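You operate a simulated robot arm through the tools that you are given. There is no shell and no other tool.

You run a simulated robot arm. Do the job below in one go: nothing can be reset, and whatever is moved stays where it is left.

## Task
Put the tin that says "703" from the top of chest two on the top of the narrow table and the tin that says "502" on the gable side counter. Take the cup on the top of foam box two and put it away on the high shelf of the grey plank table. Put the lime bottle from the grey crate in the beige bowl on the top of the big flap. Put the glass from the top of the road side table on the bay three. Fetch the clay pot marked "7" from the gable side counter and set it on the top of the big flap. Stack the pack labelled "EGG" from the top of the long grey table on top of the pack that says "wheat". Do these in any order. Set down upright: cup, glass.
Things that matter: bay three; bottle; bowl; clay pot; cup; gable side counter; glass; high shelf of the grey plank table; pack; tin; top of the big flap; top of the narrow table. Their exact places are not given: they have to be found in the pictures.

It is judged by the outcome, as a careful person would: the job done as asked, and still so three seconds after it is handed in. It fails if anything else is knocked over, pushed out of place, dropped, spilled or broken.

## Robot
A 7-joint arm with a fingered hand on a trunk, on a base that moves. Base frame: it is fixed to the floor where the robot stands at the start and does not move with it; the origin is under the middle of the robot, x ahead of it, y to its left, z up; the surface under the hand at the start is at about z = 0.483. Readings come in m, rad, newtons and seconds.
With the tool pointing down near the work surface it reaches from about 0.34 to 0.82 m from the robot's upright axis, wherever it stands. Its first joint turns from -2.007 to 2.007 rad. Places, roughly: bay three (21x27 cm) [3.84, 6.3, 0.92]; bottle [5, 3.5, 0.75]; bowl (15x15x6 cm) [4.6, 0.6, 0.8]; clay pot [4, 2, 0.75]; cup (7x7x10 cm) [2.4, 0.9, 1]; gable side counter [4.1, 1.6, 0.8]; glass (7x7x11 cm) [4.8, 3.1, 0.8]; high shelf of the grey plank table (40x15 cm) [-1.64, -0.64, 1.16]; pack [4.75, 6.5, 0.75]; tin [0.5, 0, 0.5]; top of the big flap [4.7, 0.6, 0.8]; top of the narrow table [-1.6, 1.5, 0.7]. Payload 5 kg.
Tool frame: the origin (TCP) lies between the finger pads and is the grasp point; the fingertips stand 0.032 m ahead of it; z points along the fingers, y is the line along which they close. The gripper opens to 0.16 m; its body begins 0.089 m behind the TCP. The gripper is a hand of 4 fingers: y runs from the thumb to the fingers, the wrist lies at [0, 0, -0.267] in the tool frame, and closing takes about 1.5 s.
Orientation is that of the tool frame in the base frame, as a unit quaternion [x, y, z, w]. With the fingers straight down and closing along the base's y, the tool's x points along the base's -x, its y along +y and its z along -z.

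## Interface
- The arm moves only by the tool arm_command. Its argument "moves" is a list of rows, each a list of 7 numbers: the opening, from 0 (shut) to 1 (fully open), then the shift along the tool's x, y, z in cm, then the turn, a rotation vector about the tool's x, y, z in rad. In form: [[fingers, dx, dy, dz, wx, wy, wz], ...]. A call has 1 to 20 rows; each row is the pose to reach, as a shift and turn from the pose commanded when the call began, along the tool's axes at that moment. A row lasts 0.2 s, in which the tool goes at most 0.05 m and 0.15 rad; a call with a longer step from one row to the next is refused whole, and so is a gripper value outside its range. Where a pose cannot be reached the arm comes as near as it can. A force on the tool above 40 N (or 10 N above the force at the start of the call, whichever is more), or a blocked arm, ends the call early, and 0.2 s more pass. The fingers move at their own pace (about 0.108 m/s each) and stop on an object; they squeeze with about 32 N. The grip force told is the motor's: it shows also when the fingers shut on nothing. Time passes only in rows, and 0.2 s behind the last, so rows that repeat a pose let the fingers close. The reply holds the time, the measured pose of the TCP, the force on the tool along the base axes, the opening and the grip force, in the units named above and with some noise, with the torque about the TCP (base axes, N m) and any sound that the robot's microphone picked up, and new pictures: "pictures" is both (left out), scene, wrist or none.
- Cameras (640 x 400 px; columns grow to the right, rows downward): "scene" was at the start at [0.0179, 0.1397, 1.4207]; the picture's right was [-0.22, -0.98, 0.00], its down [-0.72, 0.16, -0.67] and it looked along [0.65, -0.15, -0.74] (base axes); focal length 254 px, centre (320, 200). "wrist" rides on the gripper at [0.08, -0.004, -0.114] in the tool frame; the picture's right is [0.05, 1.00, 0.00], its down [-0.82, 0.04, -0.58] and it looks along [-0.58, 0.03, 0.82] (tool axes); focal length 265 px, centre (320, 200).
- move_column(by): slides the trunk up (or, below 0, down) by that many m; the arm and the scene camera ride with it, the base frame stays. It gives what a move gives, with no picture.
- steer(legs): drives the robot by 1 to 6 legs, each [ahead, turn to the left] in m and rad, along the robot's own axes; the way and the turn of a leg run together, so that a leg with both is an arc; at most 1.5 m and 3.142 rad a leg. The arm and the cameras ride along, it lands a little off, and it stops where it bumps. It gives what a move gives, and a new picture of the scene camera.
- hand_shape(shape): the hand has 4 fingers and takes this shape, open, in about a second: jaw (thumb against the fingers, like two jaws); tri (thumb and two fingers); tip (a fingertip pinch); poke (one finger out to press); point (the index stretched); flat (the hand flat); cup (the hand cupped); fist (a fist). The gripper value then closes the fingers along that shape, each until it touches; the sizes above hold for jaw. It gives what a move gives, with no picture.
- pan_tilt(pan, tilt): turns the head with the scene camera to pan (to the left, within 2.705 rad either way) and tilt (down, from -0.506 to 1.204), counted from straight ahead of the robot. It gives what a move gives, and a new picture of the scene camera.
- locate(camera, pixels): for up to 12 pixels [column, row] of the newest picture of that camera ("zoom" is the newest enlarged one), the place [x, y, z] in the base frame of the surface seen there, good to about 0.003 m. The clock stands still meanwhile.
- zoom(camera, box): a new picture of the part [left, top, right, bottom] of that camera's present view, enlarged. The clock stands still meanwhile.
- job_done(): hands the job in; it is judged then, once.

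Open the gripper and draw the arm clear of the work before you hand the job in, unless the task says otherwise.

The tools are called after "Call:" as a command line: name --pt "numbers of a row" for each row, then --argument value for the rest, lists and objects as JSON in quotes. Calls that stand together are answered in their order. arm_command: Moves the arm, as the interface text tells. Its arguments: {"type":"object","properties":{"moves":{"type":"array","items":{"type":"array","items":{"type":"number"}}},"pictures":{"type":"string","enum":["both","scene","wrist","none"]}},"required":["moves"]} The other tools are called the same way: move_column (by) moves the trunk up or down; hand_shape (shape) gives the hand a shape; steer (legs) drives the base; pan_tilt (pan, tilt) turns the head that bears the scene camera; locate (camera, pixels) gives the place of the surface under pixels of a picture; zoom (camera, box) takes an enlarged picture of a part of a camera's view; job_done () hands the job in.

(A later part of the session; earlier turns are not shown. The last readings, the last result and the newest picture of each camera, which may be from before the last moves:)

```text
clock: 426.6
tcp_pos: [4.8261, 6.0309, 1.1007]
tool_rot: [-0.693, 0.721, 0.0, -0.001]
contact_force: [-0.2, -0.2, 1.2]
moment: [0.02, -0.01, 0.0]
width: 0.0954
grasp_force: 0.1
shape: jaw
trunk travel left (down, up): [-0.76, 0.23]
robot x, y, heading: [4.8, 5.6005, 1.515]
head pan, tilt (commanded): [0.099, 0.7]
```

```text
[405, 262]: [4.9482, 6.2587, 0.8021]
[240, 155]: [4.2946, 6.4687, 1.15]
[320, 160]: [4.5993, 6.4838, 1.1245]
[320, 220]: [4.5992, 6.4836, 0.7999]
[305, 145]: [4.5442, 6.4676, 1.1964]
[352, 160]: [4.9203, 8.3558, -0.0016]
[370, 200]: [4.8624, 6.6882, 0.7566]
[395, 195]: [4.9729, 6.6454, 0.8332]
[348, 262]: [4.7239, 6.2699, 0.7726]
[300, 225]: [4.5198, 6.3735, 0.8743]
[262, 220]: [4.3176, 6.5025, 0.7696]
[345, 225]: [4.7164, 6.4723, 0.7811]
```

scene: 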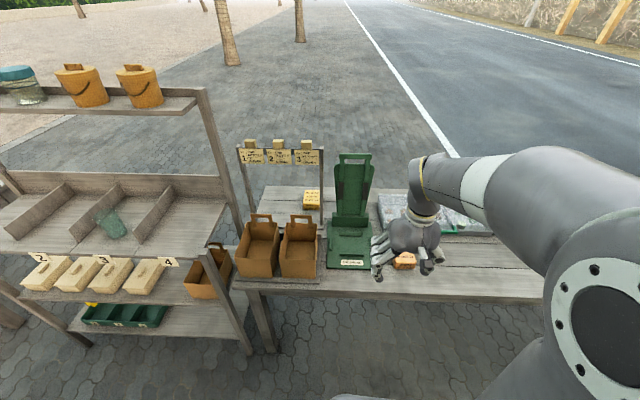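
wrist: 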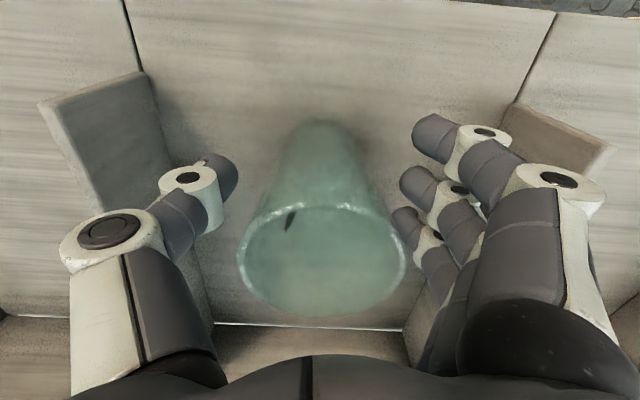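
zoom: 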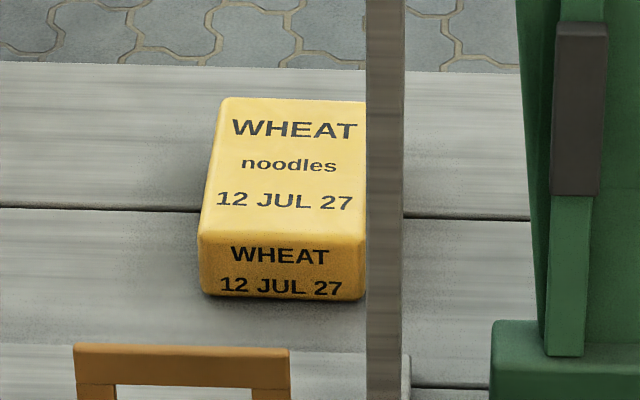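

EGG is at (4.948,6.259); WHEAT is at (4.55,6.655) behind the sign stand, too far from this side, so I'll have to place it from the north side. I look east to see how to get around the table.

Call:
pan_tilt --pan -0.9 --tilt 0.45

Call:
locate --camera "scene" --pixels '[[100, 200], [150, 160], [200, 200], [250, 150], [300, 100], [350, 60], [500, 250], [550, 300], [450, 200]]'

```text
clock: 427.8
tcp_pos: [4.8252, 6.0315, 1.1005]
tool_rot: [-0.693, 0.721, -0.001, -0.002]
contact_force: [-0.7, 0.0, 0.3]
moment: [0.02, -0.01, 0.01]
width: 0.0956
grasp_force: 0.1
shape: jaw
trunk travel left (down, up): [-0.76, 0.23]
robot x, y, heading: [4.793, 5.5976, 1.512]
head pan, tilt (commanded): [-0.901, 0.45]
```

scene: 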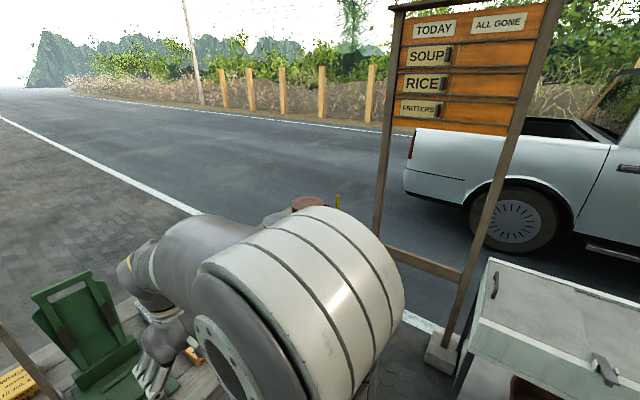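

```text
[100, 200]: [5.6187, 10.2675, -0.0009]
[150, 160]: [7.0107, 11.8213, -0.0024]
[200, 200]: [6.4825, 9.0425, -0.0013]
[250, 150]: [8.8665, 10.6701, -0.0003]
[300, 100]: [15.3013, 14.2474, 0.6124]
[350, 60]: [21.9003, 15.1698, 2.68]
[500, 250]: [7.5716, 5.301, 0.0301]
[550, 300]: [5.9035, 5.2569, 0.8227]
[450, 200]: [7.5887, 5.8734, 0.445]
```

East is blocked by the sign board, but the road lane at x≈6.8 looks passable. I also check the west side of the rack.

Call:
pan_tilt --pan 1.1 --tilt 0.45

Call:
locate --camera "scene" --pixels '[[320, 200], [300, 250], [260, 220], [200, 200], [350, 300], [400, 300], [340, 240], [280, 300]]'

```text
clock: 429.8
tcp_pos: [4.8251, 6.0312, 1.101]
tool_rot: [-0.693, 0.721, 0.0, -0.002]
contact_force: [-0.7, 0.4, -0.1]
moment: [0.02, -0.04, -0.01]
width: 0.0955
grasp_force: 0.1
shape: jaw
trunk travel left (down, up): [-0.76, 0.23]
robot x, y, heading: [4.7943, 5.5992, 1.518]
head pan, tilt (commanded): [1.1, 0.45]
```

scene: 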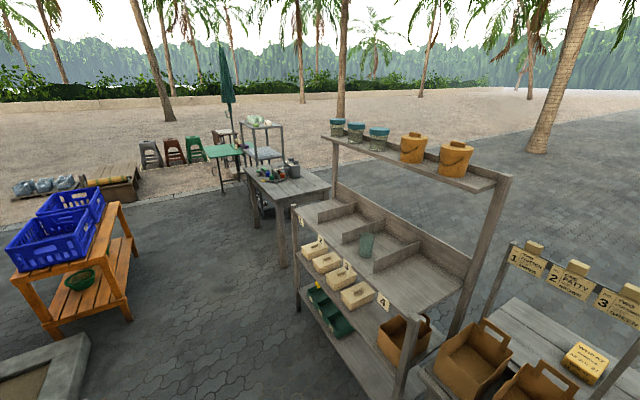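

```text
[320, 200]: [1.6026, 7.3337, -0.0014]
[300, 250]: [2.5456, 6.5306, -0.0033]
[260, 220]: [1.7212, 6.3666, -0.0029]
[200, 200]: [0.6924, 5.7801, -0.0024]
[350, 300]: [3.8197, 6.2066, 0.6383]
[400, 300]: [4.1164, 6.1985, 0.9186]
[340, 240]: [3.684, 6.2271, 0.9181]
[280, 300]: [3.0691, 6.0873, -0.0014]
```

There is a gap between the small table and the rack's left end. I measure it precisely.

Call:
locate --camera "scene" --pixels '[[284, 266], [328, 187], [281, 200], [298, 308], [295, 208], [334, 140], [328, 210], [262, 225], [330, 150], [250, 180]]'

Call:
zoom --camera "scene" --box '[220, 110, 400, 330]'

```text
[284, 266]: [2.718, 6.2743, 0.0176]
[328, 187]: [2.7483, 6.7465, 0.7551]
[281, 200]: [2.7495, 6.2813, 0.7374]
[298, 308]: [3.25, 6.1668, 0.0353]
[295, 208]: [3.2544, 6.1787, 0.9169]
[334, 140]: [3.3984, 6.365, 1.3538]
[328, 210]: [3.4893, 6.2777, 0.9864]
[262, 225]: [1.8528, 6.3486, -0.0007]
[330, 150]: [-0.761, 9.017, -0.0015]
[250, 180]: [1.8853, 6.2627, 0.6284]
```

```text
1.82 times, centred on (310, 220) of scene
```

zoom: 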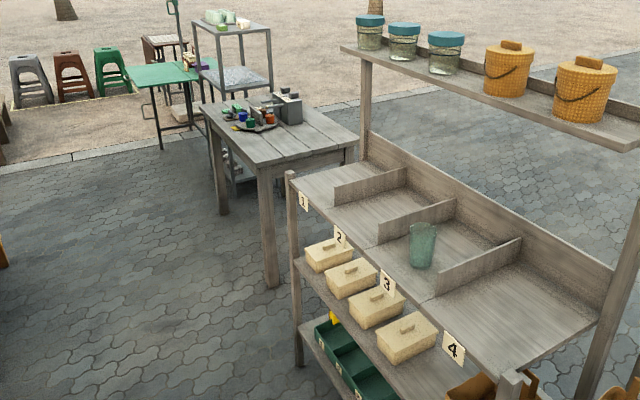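

The west gap is only 0.5 m, so I'll use the road lane later. First I look at the EGG pack with the wrist camera.

Call:
arm_command --pt "0.9 -1 -3 0 0 0 0" --pt "0.9 -3 -6 0 0 0 0" --pt "0.9 -5 -9 0 0 0 0" --pt "0.9 -6 -11 0 0 0 0" --pt "0.9 -6 -11 0 0 0 0" --pictures "wrist"

```text
clock: 431.0
tcp_pos: [4.9378, 6.0867, 1.1038]
tool_rot: [-0.693, 0.721, 0.0, -0.001]
contact_force: [-0.6, 0.5, -0.2]
moment: [0.02, 0.01, 0.0]
width: 0.1438
grasp_force: 0.0
shape: jaw
trunk travel left (down, up): [-0.76, 0.23]
robot x, y, heading: [4.7947, 5.6031, 1.512]
head pan, tilt (commanded): [1.1, 0.45]
```

wrist: 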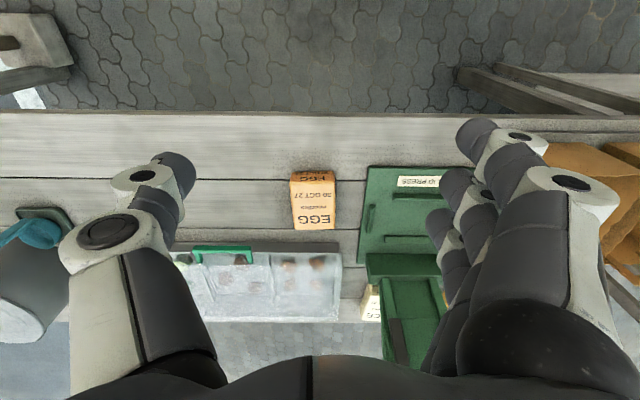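

EGG is at (313,203); another pack shows at (373,300) behind the press. I zoom on both and measure EGG.

Call:
zoom --camera "wrist" --box '[270, 160, 420, 260]'

Call:
locate --camera "wrist" --pixels '[[292, 181], [334, 181], [335, 228], [292, 229], [313, 205], [372, 300], [366, 200], [367, 250], [340, 250], [300, 245], [280, 200], [350, 200]]'

Call:
zoom --camera "wrist" --box '[330, 270, 420, 340]'

```text
4.00 times, centred on (345, 210) of wrist
```

zoom: 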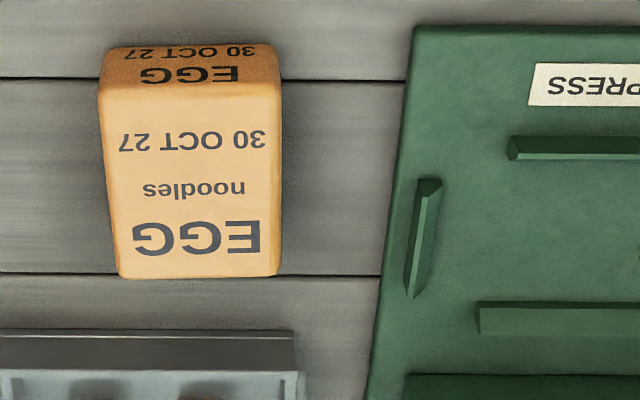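

```text
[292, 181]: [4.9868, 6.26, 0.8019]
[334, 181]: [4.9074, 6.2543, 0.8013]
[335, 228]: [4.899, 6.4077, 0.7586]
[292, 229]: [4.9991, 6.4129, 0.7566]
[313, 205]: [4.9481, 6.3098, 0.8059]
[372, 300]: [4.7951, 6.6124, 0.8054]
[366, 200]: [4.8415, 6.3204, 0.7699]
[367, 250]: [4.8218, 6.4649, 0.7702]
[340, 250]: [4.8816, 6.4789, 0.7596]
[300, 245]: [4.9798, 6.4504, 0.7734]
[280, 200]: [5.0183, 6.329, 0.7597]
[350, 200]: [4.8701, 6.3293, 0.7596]
```

```text
5.71 times, centred on (375, 305) of wrist
```

zoom: 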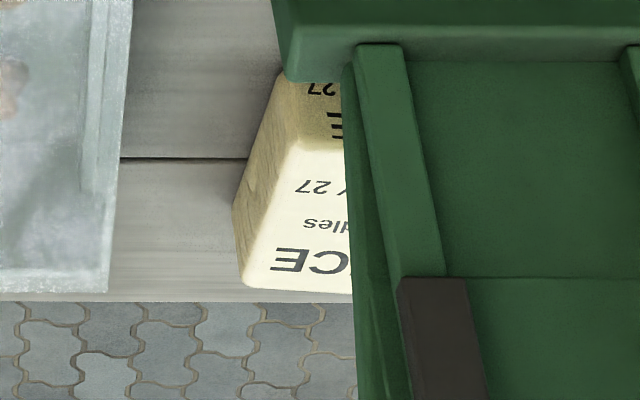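

RICE is the third pack. I refine the EGG pack's far corners.

Call:
locate --camera "wrist" --pixels '[[331, 225], [298, 226], [313, 226], [293, 185], [333, 185], [296, 205], [333, 205]]'

```text
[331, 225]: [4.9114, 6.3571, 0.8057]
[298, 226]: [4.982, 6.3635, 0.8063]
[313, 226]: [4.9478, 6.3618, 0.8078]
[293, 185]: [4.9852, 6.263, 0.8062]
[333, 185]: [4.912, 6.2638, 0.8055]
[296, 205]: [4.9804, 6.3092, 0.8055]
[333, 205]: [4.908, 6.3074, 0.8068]
```

EGG is axis-aligned, x 4.907–4.986, y 6.256–6.364, top 0.804, table 0.758. I go above it and descend with a moderate opening.

Call:
arm_command --pt "0.68 -4.5 0 0 0 0 -0.02" --pt "0.68 -9 0 0 0 0 -0.04" --pt "0.68 -13.5 0 0 0 0 -0.04" --pt "0.68 -18 0 0 0 0 -0.04" --pt "0.68 -22.3 0 1 0 0 -0.04" --pt "0.68 -22.3 0 5.5 0 0 -0.04" --pt "0.68 -22.3 0 10 0 0 -0.04" --pt "0.68 -22.3 0 14.5 0 0 -0.04" --pt "0.68 -22.3 0 19 0 0 -0.04" --pt "0.68 -22.3 0 23 0 0 -0.04" --pt "0.68 -22.3 0 23 0 0 -0.04" --pictures "wrist"

Call:
pan_tilt --pan 0.0 --tilt 0.75

```text
clock: 433.4
tcp_pos: [4.9473, 6.3091, 0.8707]
tool_rot: [0.707, -0.707, 0.0, 0.003]
contact_force: [1.0, 0.0, 0.2]
moment: [-0.01, -0.03, 0.02]
width: 0.1094
grasp_force: 0.0
shape: jaw
trunk travel left (down, up): [-0.76, 0.23]
robot x, y, heading: [4.7952, 5.5971, 1.509]
head pan, tilt (commanded): [1.1, 0.45]
```

wrist: 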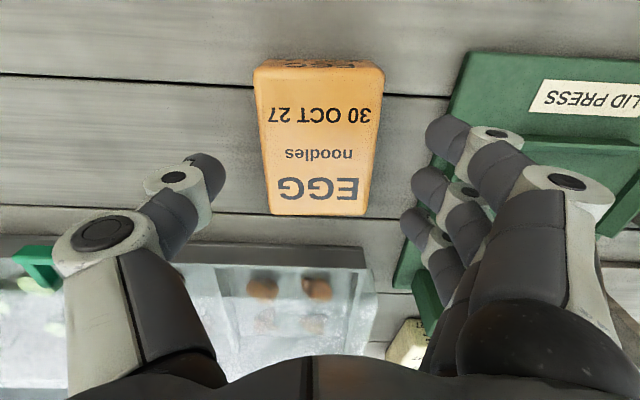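

```text
clock: 434.7
tcp_pos: [4.9477, 6.3101, 0.8719]
tool_rot: [-0.707, 0.707, -0.001, -0.002]
contact_force: [-0.4, 0.6, -0.1]
moment: [-0.02, 0.01, -0.01]
width: 0.1092
grasp_force: 0.0
shape: jaw
trunk travel left (down, up): [-0.76, 0.23]
robot x, y, heading: [4.7962, 5.601, 1.512]
head pan, tilt (commanded): [0.0, 0.75]
```

scene: 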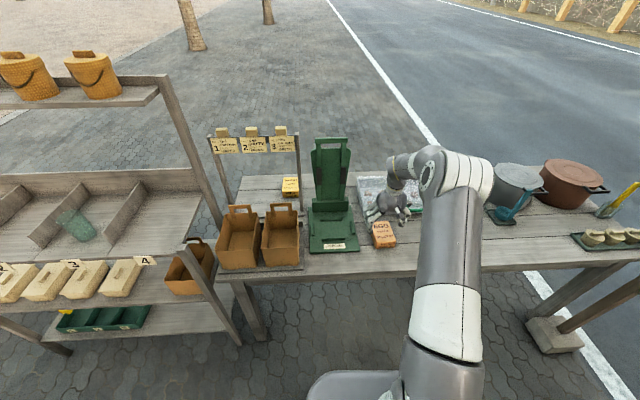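

The pack is centred between thumb and fingers. I descend the last 7 cm and close.

Call:
arm_command --pt "0.63 0 0 2.5 0 0 0" --pt "0.63 0 0 5 0 0 0" --pt "0.63 0 0 7.1 0 0 0" --pt "0.63 0 0 7.1 0 0 0" --pictures "wrist"

Call:
arm_command --pt "0.3 0 0 0 0 0 0" --pt "0 0 0 0 0 0 0" --pt "0 0 0 0 0 0 0" --pt "0 0 0 0 0 0 0" --pictures "wrist"

```text
clock: 435.7
tcp_pos: [4.9425, 6.3086, 0.798]
tool_rot: [0.707, -0.707, 0.001, 0.002]
contact_force: [0.2, 0.3, 0.3]
moment: [0.01, 0.0, -0.02]
width: 0.1012
grasp_force: 0.1
shape: jaw
trunk travel left (down, up): [-0.76, 0.23]
robot x, y, heading: [4.7934, 5.6, 1.514]
head pan, tilt (commanded): [0.0, 0.75]
```

wrist: 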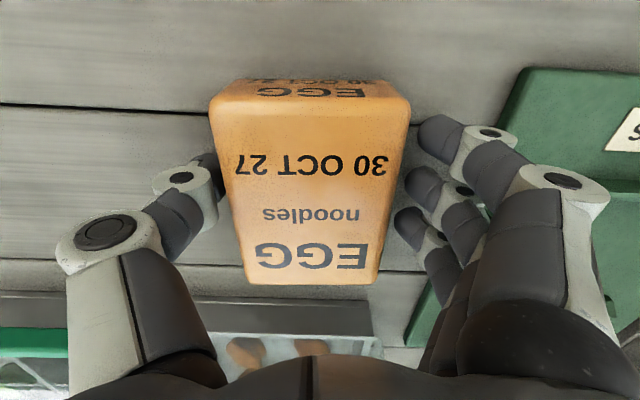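

```text
clock: 436.7
tcp_pos: [4.9432, 6.3086, 0.7986]
tool_rot: [0.708, -0.706, 0.001, 0.001]
contact_force: [0.0, 0.1, -0.2]
moment: [0.02, -0.02, 0.0]
width: 0.08
grasp_force: 31.8
shape: jaw
trunk travel left (down, up): [-0.76, 0.23]
robot x, y, heading: [4.7964, 5.6012, 1.516]
head pan, tilt (commanded): [0.0, 0.75]
```

wrist: 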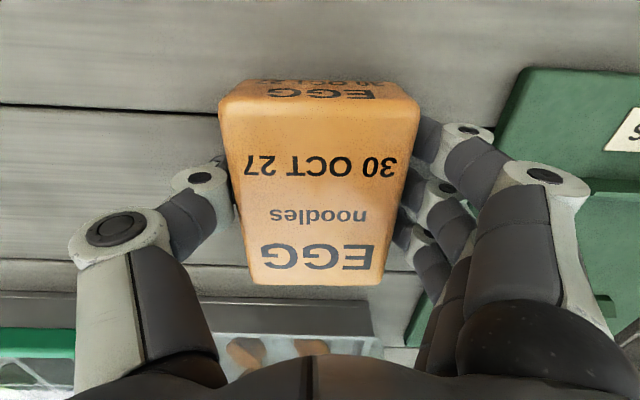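

EGG is gripped (0.080, 32 N). I lift straight up and retract over the aisle.

Call:
arm_command --pt "0 0 0 -3 0 0 0" --pt "0 0 0 -7.5 0 0 0" --pt "0 0 0 -12 0 0 0" --pt "0 0 0 -16.5 0 0 0" --pt "0 0 0 -21 0 0 0" --pt "0 0 0 -25.5 0 0 0" --pt "0 0 0 -30 0 0 0" --pt "0 4 3 -30 0 0 0" --pt "0 8 6 -30 0 0 0" --pt "0 12 9 -30 0 0 0" --pt "0 16 12 -30 0 0 0" --pt "0 20 13 -30 0 0 0" --pt "0 24 13 -30 0 0 0" --pt "0 26 13 -30 0 0 0" --pt "0 26 13 -30 0 0 0"

```text
clock: 439.9
tcp_pos: [4.8189, 6.0491, 1.1017]
tool_rot: [-0.707, 0.707, -0.001, -0.002]
contact_force: [0.2, 0.2, -2.1]
moment: [-0.03, 0.03, -0.03]
width: 0.08
grasp_force: 32.1
shape: jaw
trunk travel left (down, up): [-0.76, 0.23]
robot x, y, heading: [4.7972, 5.6005, 1.509]
head pan, tilt (commanded): [0.0, 0.75]
```

scene: 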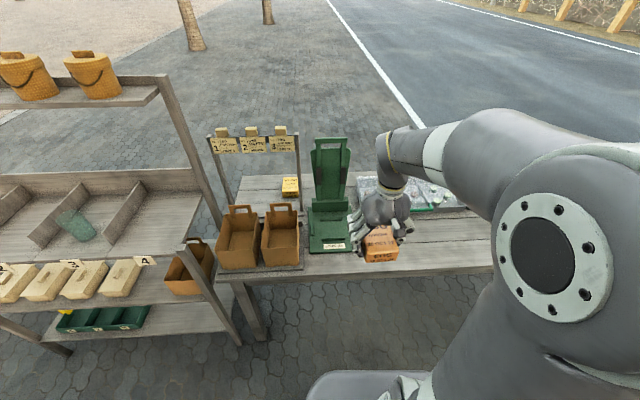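
wrist: 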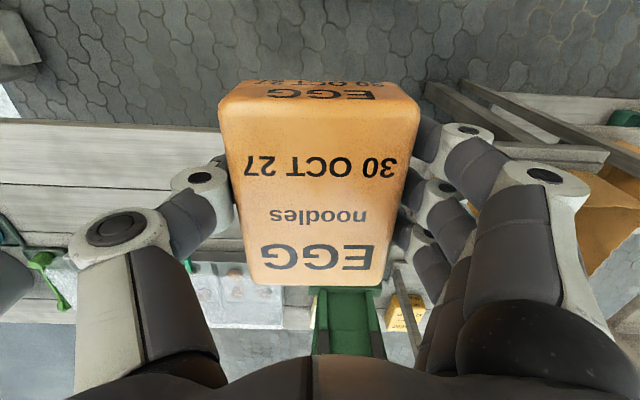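

EGG is in hand. I reverse south down the aisle, then head to the road lane.

Call:
steer --legs '[[-1.1, 0.0], [0, -2.31], [1.1, 0.0], [0, 0.8]]'

Call:
pan_tilt --pan 0.7 --tilt 0.4

```text
clock: 458.2
tcp_pos: [5.9241, 3.7505, 1.1023]
tool_rot: [-0.039, 0.999, 0.001, -0.002]
contact_force: [0.3, -0.2, -1.5]
moment: [0.0, 0.0, -0.04]
width: 0.0798
grasp_force: 32.3
shape: jaw
trunk travel left (down, up): [-0.76, 0.23]
robot x, y, heading: [5.4775, 3.7399, 0.02]
head pan, tilt (commanded): [0.0, 0.75]
```

scene: 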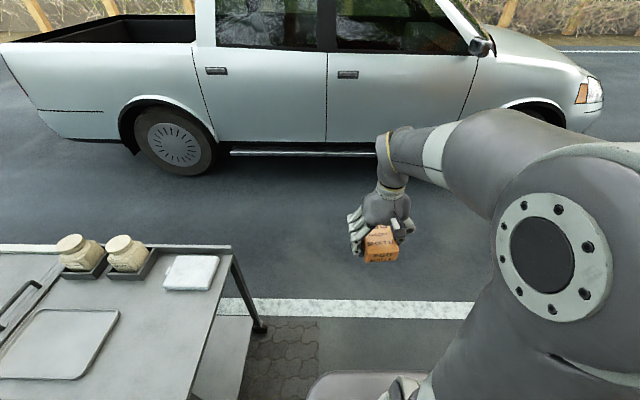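

```text
clock: 459.3
tcp_pos: [5.9248, 3.7495, 1.1022]
tool_rot: [-0.039, 0.999, 0.001, -0.002]
contact_force: [0.5, -0.4, -2.5]
moment: [0.0, 0.03, -0.01]
width: 0.0797
grasp_force: 31.6
shape: jaw
trunk travel left (down, up): [-0.76, 0.23]
robot x, y, heading: [5.4694, 3.7408, 0.016]
head pan, tilt (commanded): [0.7, 0.4]
```

scene: 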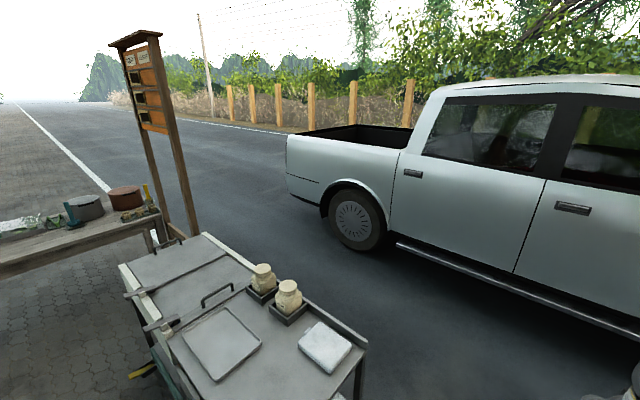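

The lane between trolley and pickup is visible. I measure its width.

Call:
locate --camera "scene" --pixels '[[364, 350], [290, 165], [355, 248], [500, 290], [193, 235], [260, 265], [390, 170], [210, 250], [160, 225], [300, 260], [620, 350]]'

```text
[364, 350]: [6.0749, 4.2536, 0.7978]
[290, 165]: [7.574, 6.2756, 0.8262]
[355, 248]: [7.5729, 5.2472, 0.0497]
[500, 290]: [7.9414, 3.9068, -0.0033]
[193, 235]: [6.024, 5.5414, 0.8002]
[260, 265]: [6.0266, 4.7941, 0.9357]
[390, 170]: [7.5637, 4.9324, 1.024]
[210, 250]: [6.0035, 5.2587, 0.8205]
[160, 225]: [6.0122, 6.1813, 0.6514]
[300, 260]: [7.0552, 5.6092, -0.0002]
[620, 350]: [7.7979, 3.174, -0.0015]
```

Lane is x 6.15–7.55. I drive to x≈6.75, turn north and go to y≈7.35.

Call:
steer --legs '[[1.27, 0.0], [0, 1.555], [1.5, 0.0], [1.5, 0.0], [0.6, 0.0], [0, 1.57]]'

Call:
pan_tilt --pan 0.4 --tilt 0.55

```text
clock: 490.6
tcp_pos: [6.4828, 7.4437, 1.1016]
tool_rot: [1.0, 0.011, 0.002, 0.001]
contact_force: [-0.1, 0.0, -2.2]
moment: [0.02, -0.01, 0.02]
width: 0.0798
grasp_force: 32.1
shape: jaw
trunk travel left (down, up): [-0.76, 0.23]
robot x, y, heading: [6.9328, 7.4313, 3.107]
head pan, tilt (commanded): [0.7, 0.4]
```

scene: 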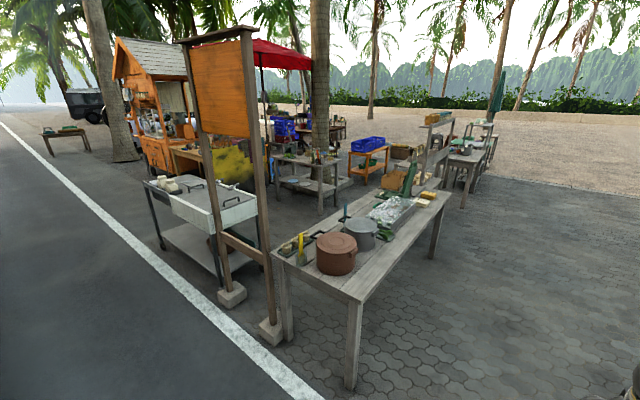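

```text
clock: 491.4
tcp_pos: [6.4833, 7.4432, 1.1025]
tool_rot: [1.0, 0.01, 0.002, 0.001]
contact_force: [0.5, -0.2, -1.9]
moment: [-0.03, -0.03, 0.0]
width: 0.0797
grasp_force: 31.9
shape: jaw
trunk travel left (down, up): [-0.76, 0.23]
robot x, y, heading: [6.9305, 7.4296, 3.109]
head pan, tilt (commanded): [0.4, 0.55]
```

scene: 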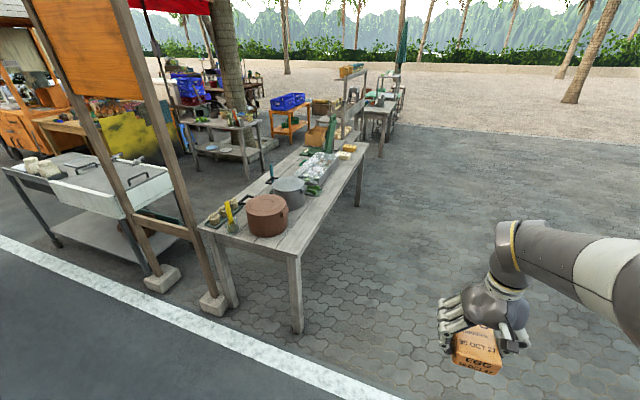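

The north side of the table is open pavement. I locate the table's rear edge and the packs from here.

Call:
locate --camera "scene" --pixels '[[292, 255], [367, 146], [348, 148], [341, 155], [345, 200], [297, 325], [357, 205]]'

Call:
zoom --camera "scene" --box '[290, 110, 390, 190]'

```text
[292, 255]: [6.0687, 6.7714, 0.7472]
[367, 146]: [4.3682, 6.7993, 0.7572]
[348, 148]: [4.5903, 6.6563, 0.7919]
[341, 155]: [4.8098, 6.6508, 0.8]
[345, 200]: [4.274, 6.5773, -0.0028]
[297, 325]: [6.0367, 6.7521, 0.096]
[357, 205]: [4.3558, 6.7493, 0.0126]
```

```text
5.00 times, centred on (340, 150) of scene
```

zoom: 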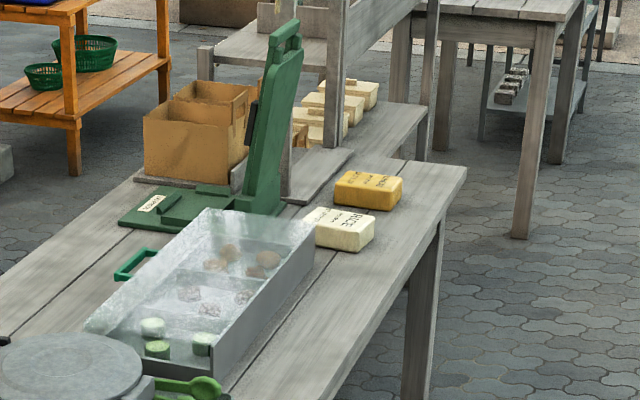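

WHEAT is yellow at (4.55,6.655) with RICE beside it; the table's rear edge is y≈6.79. I drive along the north side and turn to face WHEAT.

Call:
steer --legs '[[0, 0.06], [1.5, 0.0], [0.85, 0.0], [0, 1.53]]'

Call:
pan_tilt --pan 0.1 --tilt 0.8

```text
clock: 507.4
tcp_pos: [4.5702, 6.8544, 1.1025]
tool_rot: [0.663, 0.749, 0.002, -0.001]
contact_force: [0.0, -0.2, -1.6]
moment: [0.02, -0.01, 0.0]
width: 0.0796
grasp_force: 32.4
shape: jaw
trunk travel left (down, up): [-0.76, 0.23]
robot x, y, heading: [4.5411, 7.3009, -1.506]
head pan, tilt (commanded): [0.4, 0.55]
```

scene: 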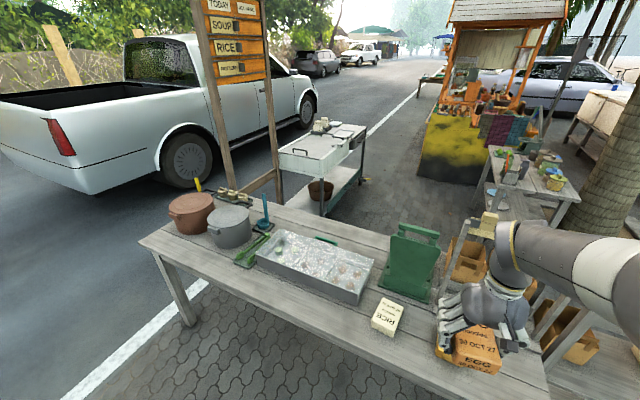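

```text
clock: 508.2
tcp_pos: [4.5701, 6.854, 1.1022]
tool_rot: [0.663, 0.748, 0.002, -0.002]
contact_force: [0.2, -0.6, -2.3]
moment: [0.04, 0.0, -0.01]
width: 0.0796
grasp_force: 32.0
shape: jaw
trunk travel left (down, up): [-0.76, 0.23]
robot x, y, heading: [4.5398, 7.301, -1.507]
head pan, tilt (commanded): [0.099, 0.799]
```

scene: 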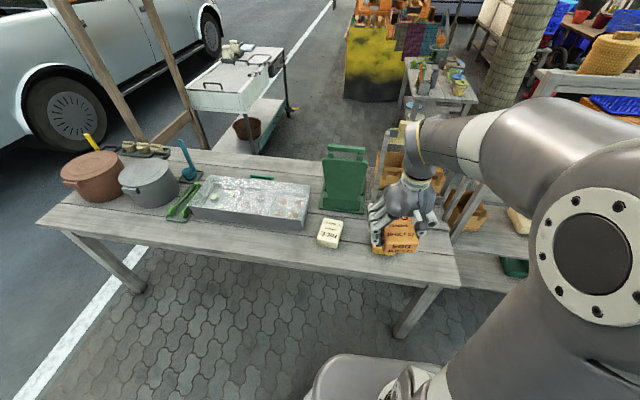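

The EGG pack hangs just before WHEAT. I take a wrist picture to see WHEAT and the stand beyond it.

Call:
arm_command --pt "0 3 0 -2 0 0 0" --pt "0 5 0 -3 0 0 0" --pt "0 5 0 -3 0 0 0"

Call:
zoom --camera "wrist" --box '[160, 180, 460, 370]'

```text
clock: 509.0
tcp_pos: [4.5622, 6.9035, 1.1334]
tool_rot: [0.664, 0.748, 0.001, -0.001]
contact_force: [-0.3, -0.1, -1.8]
moment: [0.03, -0.01, 0.01]
width: 0.0796
grasp_force: 32.7
shape: jaw
trunk travel left (down, up): [-0.76, 0.23]
robot x, y, heading: [4.541, 7.3064, -1.507]
head pan, tilt (commanded): [0.099, 0.799]
```

scene: 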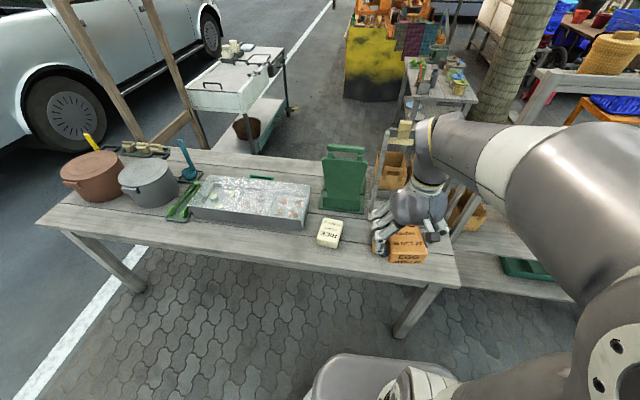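
wrist: 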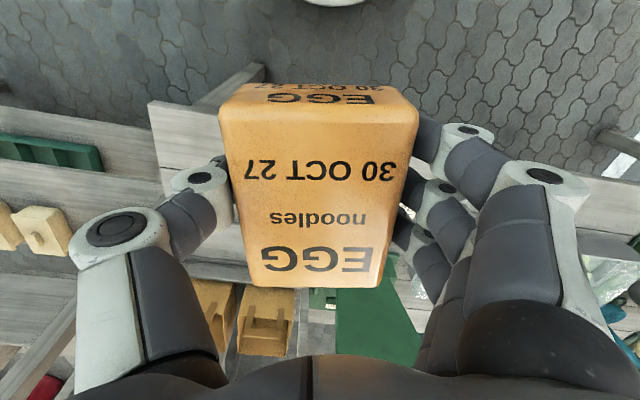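

```text
2.11 times, centred on (310, 275) of wrist
```

zoom: 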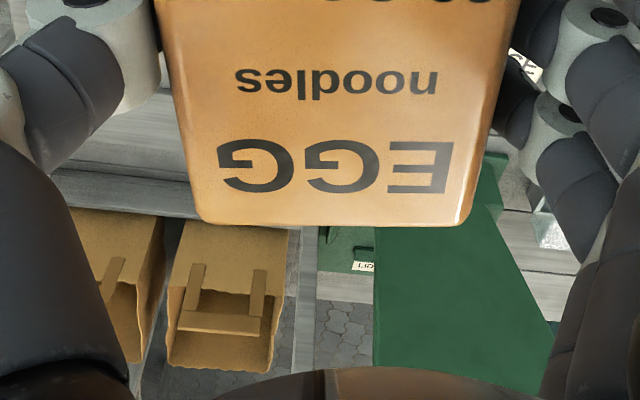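

EGG blocks the view, so I shift the hand 20 cm to the west for a clear look at WHEAT.

Call:
arm_command --pt "0 0 -4.5 0 0 0 0" --pt "0 0 -9 0 0 0 0" --pt "0 0 -13.5 0 0 0 0" --pt "0 0 -18 0 0 0 0" --pt "0 0 -21 0 0 0 0" --pt "0 0 -21 0 0 0 0" --pictures "scene"

Call:
zoom --camera "scene" --box '[290, 120, 470, 270]'

```text
clock: 510.4
tcp_pos: [4.3528, 6.8776, 1.1315]
tool_rot: [0.663, 0.749, 0.002, 0.0]
contact_force: [-0.7, 0.7, -2.4]
moment: [0.02, 0.0, -0.02]
width: 0.0795
grasp_force: 31.5
shape: jaw
trunk travel left (down, up): [-0.76, 0.23]
robot x, y, heading: [4.5403, 7.3024, -1.511]
head pan, tilt (commanded): [0.099, 0.799]
```

scene: 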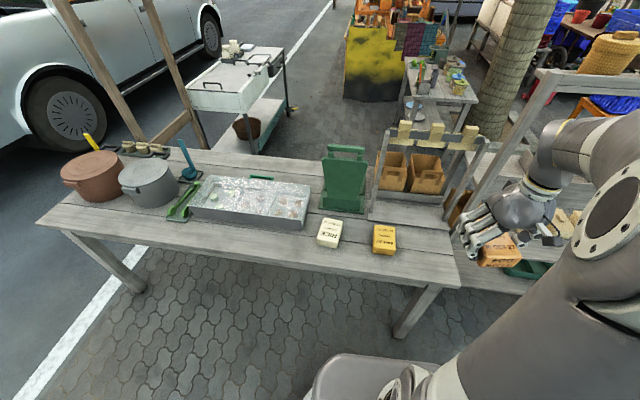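

```text
2.67 times, centred on (380, 195) of scene
```

zoom: 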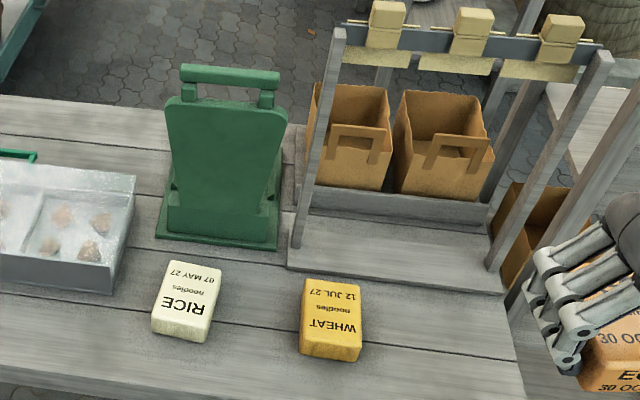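

Clear view of WHEAT now. I locate its four top corners and the stand base edge.

Call:
locate --camera "zoom" --pixels '[[306, 280], [360, 284], [360, 345], [302, 338], [332, 310], [330, 355], [300, 245], [500, 268], [400, 290], [220, 270], [440, 320], [330, 30]]'

```text
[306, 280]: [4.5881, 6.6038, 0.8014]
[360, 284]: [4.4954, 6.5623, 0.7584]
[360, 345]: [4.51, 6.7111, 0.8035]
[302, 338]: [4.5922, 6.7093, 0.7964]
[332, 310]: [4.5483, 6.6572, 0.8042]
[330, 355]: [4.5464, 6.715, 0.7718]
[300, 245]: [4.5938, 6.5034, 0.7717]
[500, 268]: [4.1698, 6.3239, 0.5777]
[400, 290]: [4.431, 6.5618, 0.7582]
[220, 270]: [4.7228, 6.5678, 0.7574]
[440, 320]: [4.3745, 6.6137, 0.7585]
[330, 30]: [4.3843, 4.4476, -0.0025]
```

WHEAT's top centre is (4.549,6.656), z 0.804, axis-aligned. I bring EGG above it: first sideways, then forward, aligning the yaw.

Call:
arm_command --pt "0 0 4.5 0 0 0 0.03" --pt "0 0 9 0 0 0 0.06" --pt "0 0 13.5 0 0 0 0.09" --pt "0 0 16.8 0 0 0 0.123" --pt "0 -4.5 16.8 0 0 0 0.123" --pt "0 -9 16.8 0 0 0 0.123" --pt "0 -13.5 16.8 0 0 0 0.123" --pt "0 -18 16.8 0 0 0 0.123" --pt "0 -22.5 16.8 0 0 0 0.123" --pt "0 -24.4 16.8 0 0 0 0.123" --pt "0 -24.4 16.8 0 0 0 0.123"

Call:
zoom --camera "scene" --box '[290, 120, 470, 270]'

```text
clock: 512.8
tcp_pos: [4.5512, 6.6592, 1.1332]
tool_rot: [0.707, 0.707, 0.002, 0.0]
contact_force: [0.1, 0.5, -1.5]
moment: [-0.02, 0.0, 0.02]
width: 0.0798
grasp_force: 31.8
shape: jaw
trunk travel left (down, up): [-0.76, 0.23]
robot x, y, heading: [4.5389, 7.3067, -1.507]
head pan, tilt (commanded): [0.099, 0.799]
```

scene: 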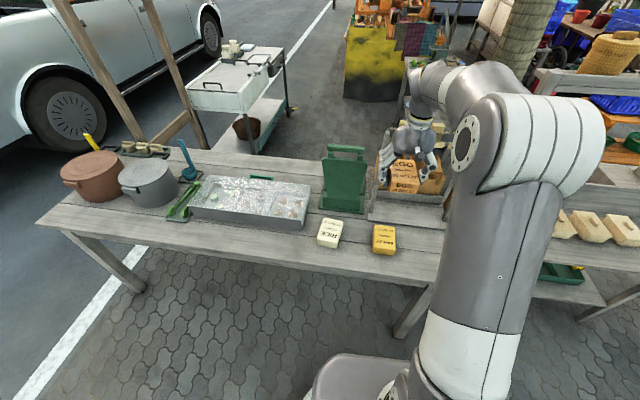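
wrist: 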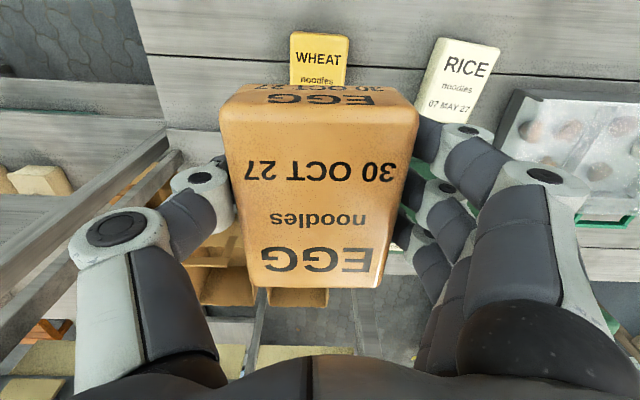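

```text
2.67 times, centred on (380, 195) of scene
```

zoom: 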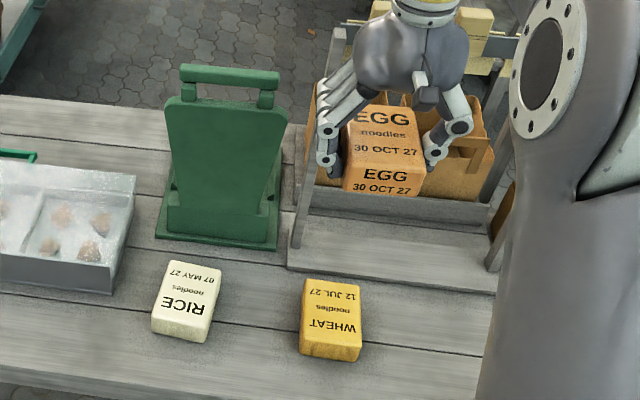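

EGG is aligned above WHEAT. I trim a few mm and descend to just above the WHEAT pack.

Call:
arm_command --pt "0 -0.3 -0.2 4 0 0 0" --pt "0 -0.3 -0.2 8.5 0 0 0" --pt "0 -0.3 -0.2 13 0 0 0" --pt "0 -0.3 -0.2 17.5 0 0 0" --pt "0 -0.3 -0.2 22 0 0 0" --pt "0 -0.3 -0.2 25.5 0 0 0" --pt "0 -0.3 -0.2 27 0 0 0" --pt "0 -0.3 -0.2 27 0 0 0"

Call:
zoom --camera "scene" --box '[310, 160, 450, 270]'

```text
clock: 514.6
tcp_pos: [4.5516, 6.6525, 0.8636]
tool_rot: [0.708, 0.707, 0.002, 0.0]
contact_force: [0.8, -0.4, -2.7]
moment: [0.02, -0.02, 0.01]
width: 0.0794
grasp_force: 31.8
shape: jaw
trunk travel left (down, up): [-0.76, 0.23]
robot x, y, heading: [4.5398, 7.304, -1.511]
head pan, tilt (commanded): [0.099, 0.799]
```

scene: 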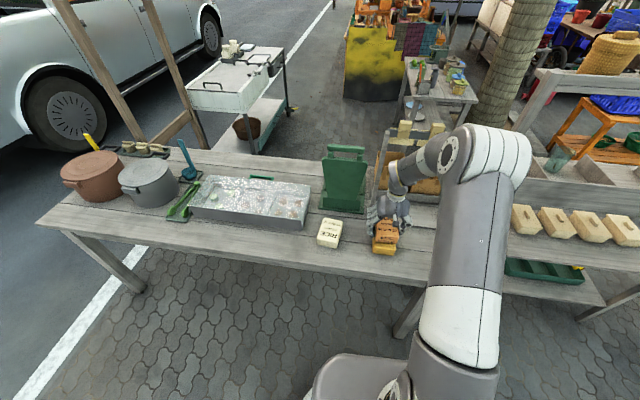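
wrist: 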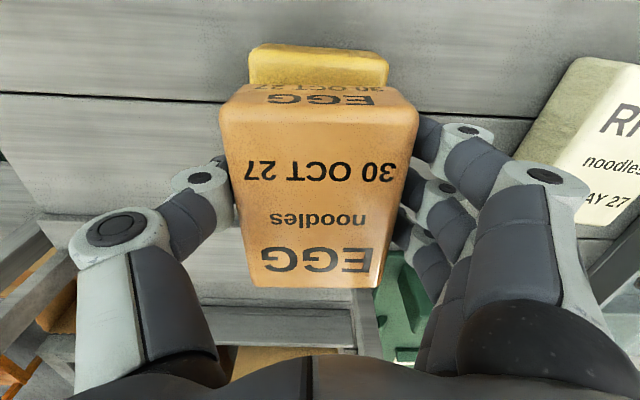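

```text
3.64 times, centred on (380, 215) of scene
```

zoom: 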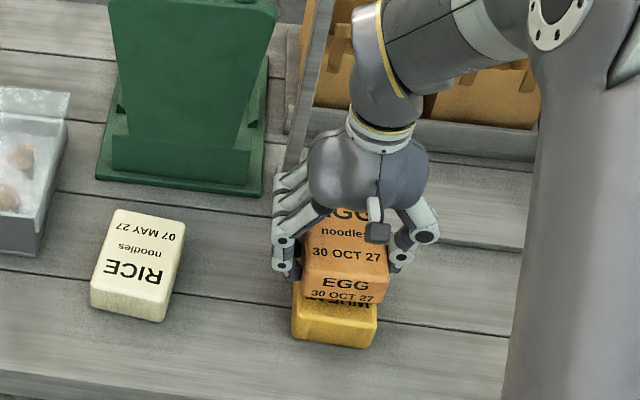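

EGG hovers about 2 cm above WHEAT. I check the relative alignment with locates.

Call:
locate --camera "zoom" --pixels '[[306, 275], [384, 275], [345, 290], [296, 320], [374, 330], [335, 330], [300, 310], [376, 312]]'

```text
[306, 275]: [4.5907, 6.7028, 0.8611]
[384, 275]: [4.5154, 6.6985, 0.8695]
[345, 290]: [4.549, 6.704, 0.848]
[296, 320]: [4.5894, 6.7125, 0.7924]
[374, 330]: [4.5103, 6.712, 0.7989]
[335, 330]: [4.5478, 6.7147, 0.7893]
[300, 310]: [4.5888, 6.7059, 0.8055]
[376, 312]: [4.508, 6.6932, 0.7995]
```

EGG is ~0.9 cm too far south; I shift it 0.8 cm north, 0.2 cm west, and lower onto WHEAT gently.

Call:
arm_command --pt "0 0.8 -0.2 0 0 0 0" --pt "0 0.8 -0.2 1 0 0 0" --pt "0 0.8 -0.2 1.6 0 0 0" --pt "0 0.8 -0.2 1.6 0 0 0" --pictures "none"

Call:
arm_command --pt "0 0 0 0.2 0 0 0" --pt "0 0 0 0.4 0 0 0" --pictures "none"

```text
clock: 515.6
tcp_pos: [4.5487, 6.6617, 0.8476]
tool_rot: [0.708, 0.706, 0.002, 0.0]
contact_force: [0.0, 0.1, -2.4]
moment: [0.05, 0.01, 0.02]
width: 0.0797
grasp_force: 31.9
shape: jaw
trunk travel left (down, up): [-0.76, 0.23]
robot x, y, heading: [4.5388, 7.3038, -1.506]
head pan, tilt (commanded): [0.099, 0.799]
```

```text
clock: 516.2
tcp_pos: [4.5491, 6.6614, 0.8442]
tool_rot: [0.708, 0.706, 0.001, 0.001]
contact_force: [0.1, 1.9, 9.6]
moment: [0.02, -0.09, 0.0]
width: 0.0795
grasp_force: 32.1
shape: jaw
trunk travel left (down, up): [-0.76, 0.23]
robot x, y, heading: [4.541, 7.3035, -1.509]
head pan, tilt (commanded): [0.099, 0.799]
```

Contact (10 N). I open slowly and rise.

Call:
arm_command --pt "0.5 0 0 0 0 0 0" --pt "0.6 0 0 0 0 0 0" --pt "0.66 0 0 0 0 0 0" --pt "0.66 0 0 0 0 0 0" --pt "0.66 0 0 -3 0 0 0" --pt "0.66 0 0 -7 0 0 0" --pt "0.66 0 0 -11.5 0 0 0" --pt "0.66 0 0 -16 0 0 0" --pt "0.66 0 0 -20.5 0 0 0" --pt "0.66 0 0 -25 0 0 0" --pt "0.66 4 0 -26 0 0 0" --pt "0.66 8 0 -26 0 0 0" --pt "0.66 12 0 -26 0 0 0" --pt "0.66 16 0 -26 0 0 0" --pt "0.66 20 0 -26 0 0 0" --pt "0.66 20 0 -26 0 0 0"

Call:
zoom --camera "scene" --box '[310, 160, 450, 270]'

```text
clock: 519.6
tcp_pos: [4.5495, 6.8616, 1.1016]
tool_rot: [0.708, 0.707, 0.002, -0.001]
contact_force: [0.5, -0.4, -0.3]
moment: [0.0, 0.01, 0.0]
width: 0.1048
grasp_force: 0.0
shape: jaw
trunk travel left (down, up): [-0.76, 0.23]
robot x, y, heading: [4.5383, 7.2986, -1.507]
head pan, tilt (commanded): [0.099, 0.799]
```

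scene: 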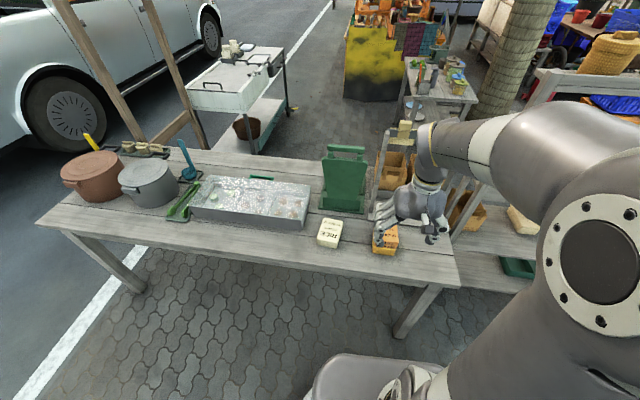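
wrist: 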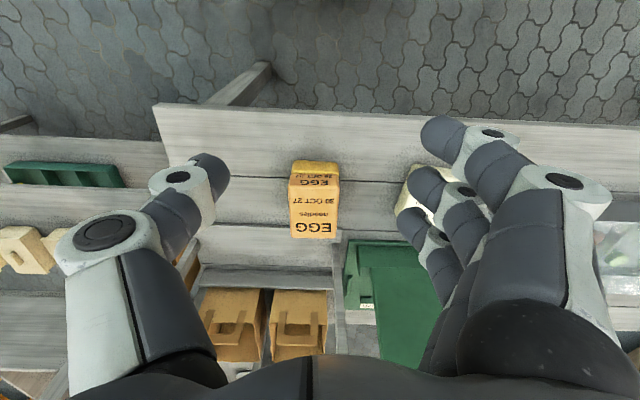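

```text
3.64 times, centred on (380, 215) of scene
```

zoom: 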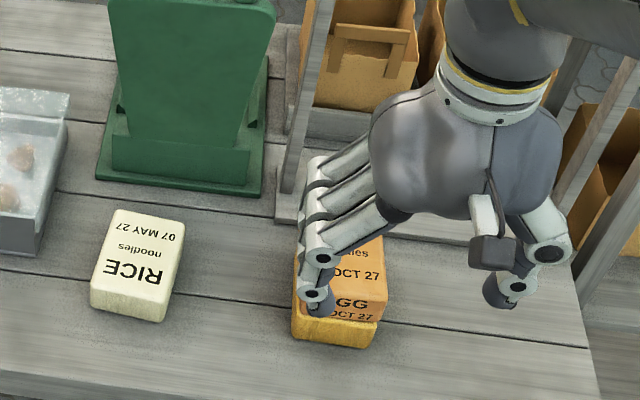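

EGG sits squarely on WHEAT. Last is the cup: I drive back by the road lane toward the foam boxes, checking my pose on the way.

Call:
steer --legs '[[0, 1.507], [1.5, 0.0], [0.75, 0.0], [0, -1.57]]'

Call:
pan_tilt --pan 0.0 --tilt 0.5

```text
clock: 538.4
tcp_pos: [6.8199, 6.89, 1.1026]
tool_rot: [0.718, 0.696, 0.002, 0.0]
contact_force: [0.4, -0.7, 0.2]
moment: [0.01, -0.01, 0.01]
width: 0.105
grasp_force: 0.1
shape: jaw
trunk travel left (down, up): [-0.76, 0.23]
robot x, y, heading: [6.8207, 7.3333, -1.543]
head pan, tilt (commanded): [0.099, 0.799]
```

scene: 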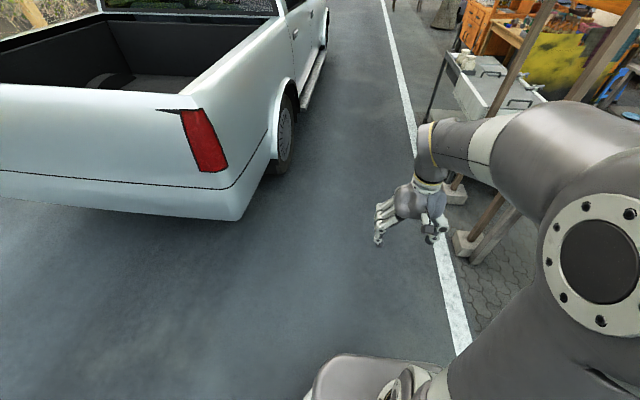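

```text
clock: 539.1
tcp_pos: [6.82, 6.89, 1.1021]
tool_rot: [0.719, 0.695, 0.002, -0.001]
contact_force: [0.4, -0.8, 0.3]
moment: [-0.01, -0.01, -0.01]
width: 0.1052
grasp_force: 0.2
shape: jaw
trunk travel left (down, up): [-0.76, 0.23]
robot x, y, heading: [6.8244, 7.3314, -1.537]
head pan, tilt (commanded): [0.0, 0.499]
```

scene: 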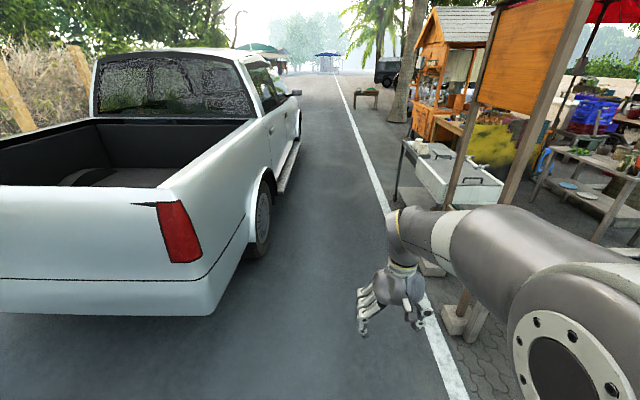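

I'm at (6.82,7.33) in the lane with the pickup on my left. I correct the heading slightly and drive south.

Call:
steer --legs '[[0, -0.055], [1.5, 0.0], [1.5, 0.0], [1.5, 0.0]]'

```text
clock: 560.7
tcp_pos: [6.378, 2.4993, 1.1021]
tool_rot: [0.769, 0.64, 0.002, -0.001]
contact_force: [-0.4, -0.2, -0.4]
moment: [0.0, 0.02, 0.0]
width: 0.1051
grasp_force: 0.0
shape: jaw
trunk travel left (down, up): [-0.76, 0.23]
robot x, y, heading: [6.451, 2.9357, -1.689]
head pan, tilt (commanded): [0.0, 0.499]
```

scene: 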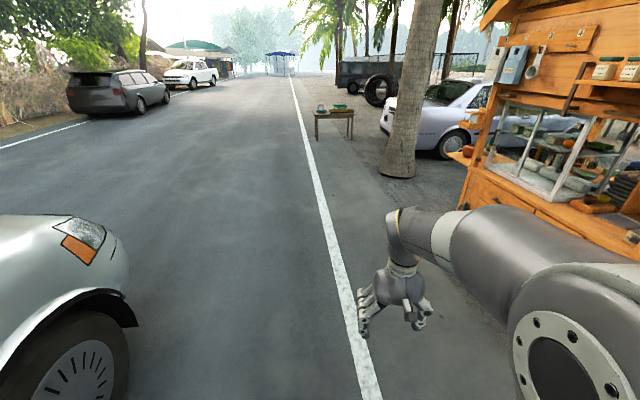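

On track. I continue to y≈-0.13 and turn west.

Call:
steer --legs '[[1.5, 0.0], [1.5, 0.0], [0.07, 0.0], [0, -1.45]]'

Call:
pan_tilt --pan 0.0 --tilt 0.45

```text
clock: 579.3
tcp_pos: [5.5916, -0.0726, 1.103]
tool_rot: [0.999, -0.051, 0.001, 0.001]
contact_force: [0.4, 0.4, 0.4]
moment: [0.01, 0.02, 0.0]
width: 0.1055
grasp_force: 0.0
shape: jaw
trunk travel left (down, up): [-0.76, 0.23]
robot x, y, heading: [6.0315, -0.1087, 3.108]
head pan, tilt (commanded): [0.0, 0.499]
```

scene: 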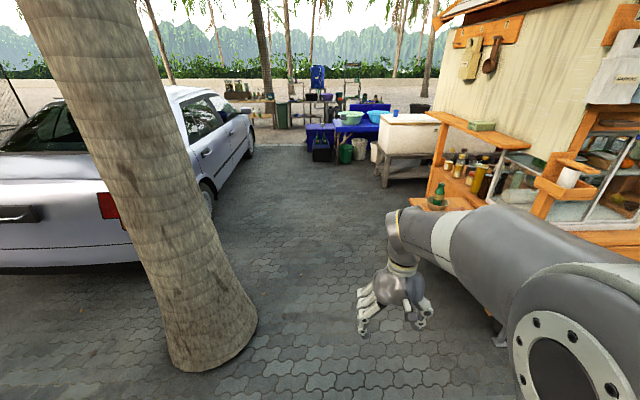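

```text
clock: 580.0
tcp_pos: [5.5926, -0.0717, 1.1019]
tool_rot: [0.999, -0.05, 0.001, 0.0]
contact_force: [0.0, -0.4, 0.2]
moment: [-0.03, 0.0, 0.02]
width: 0.1053
grasp_force: 0.1
shape: jaw
trunk travel left (down, up): [-0.76, 0.23]
robot x, y, heading: [6.0333, -0.1077, 3.105]
head pan, tilt (commanded): [0.0, 0.45]
```

scene: 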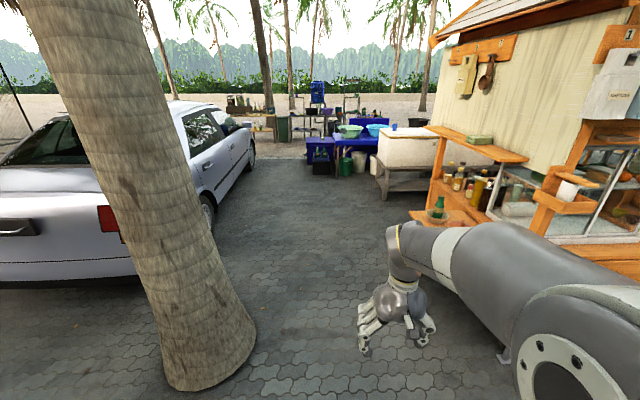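

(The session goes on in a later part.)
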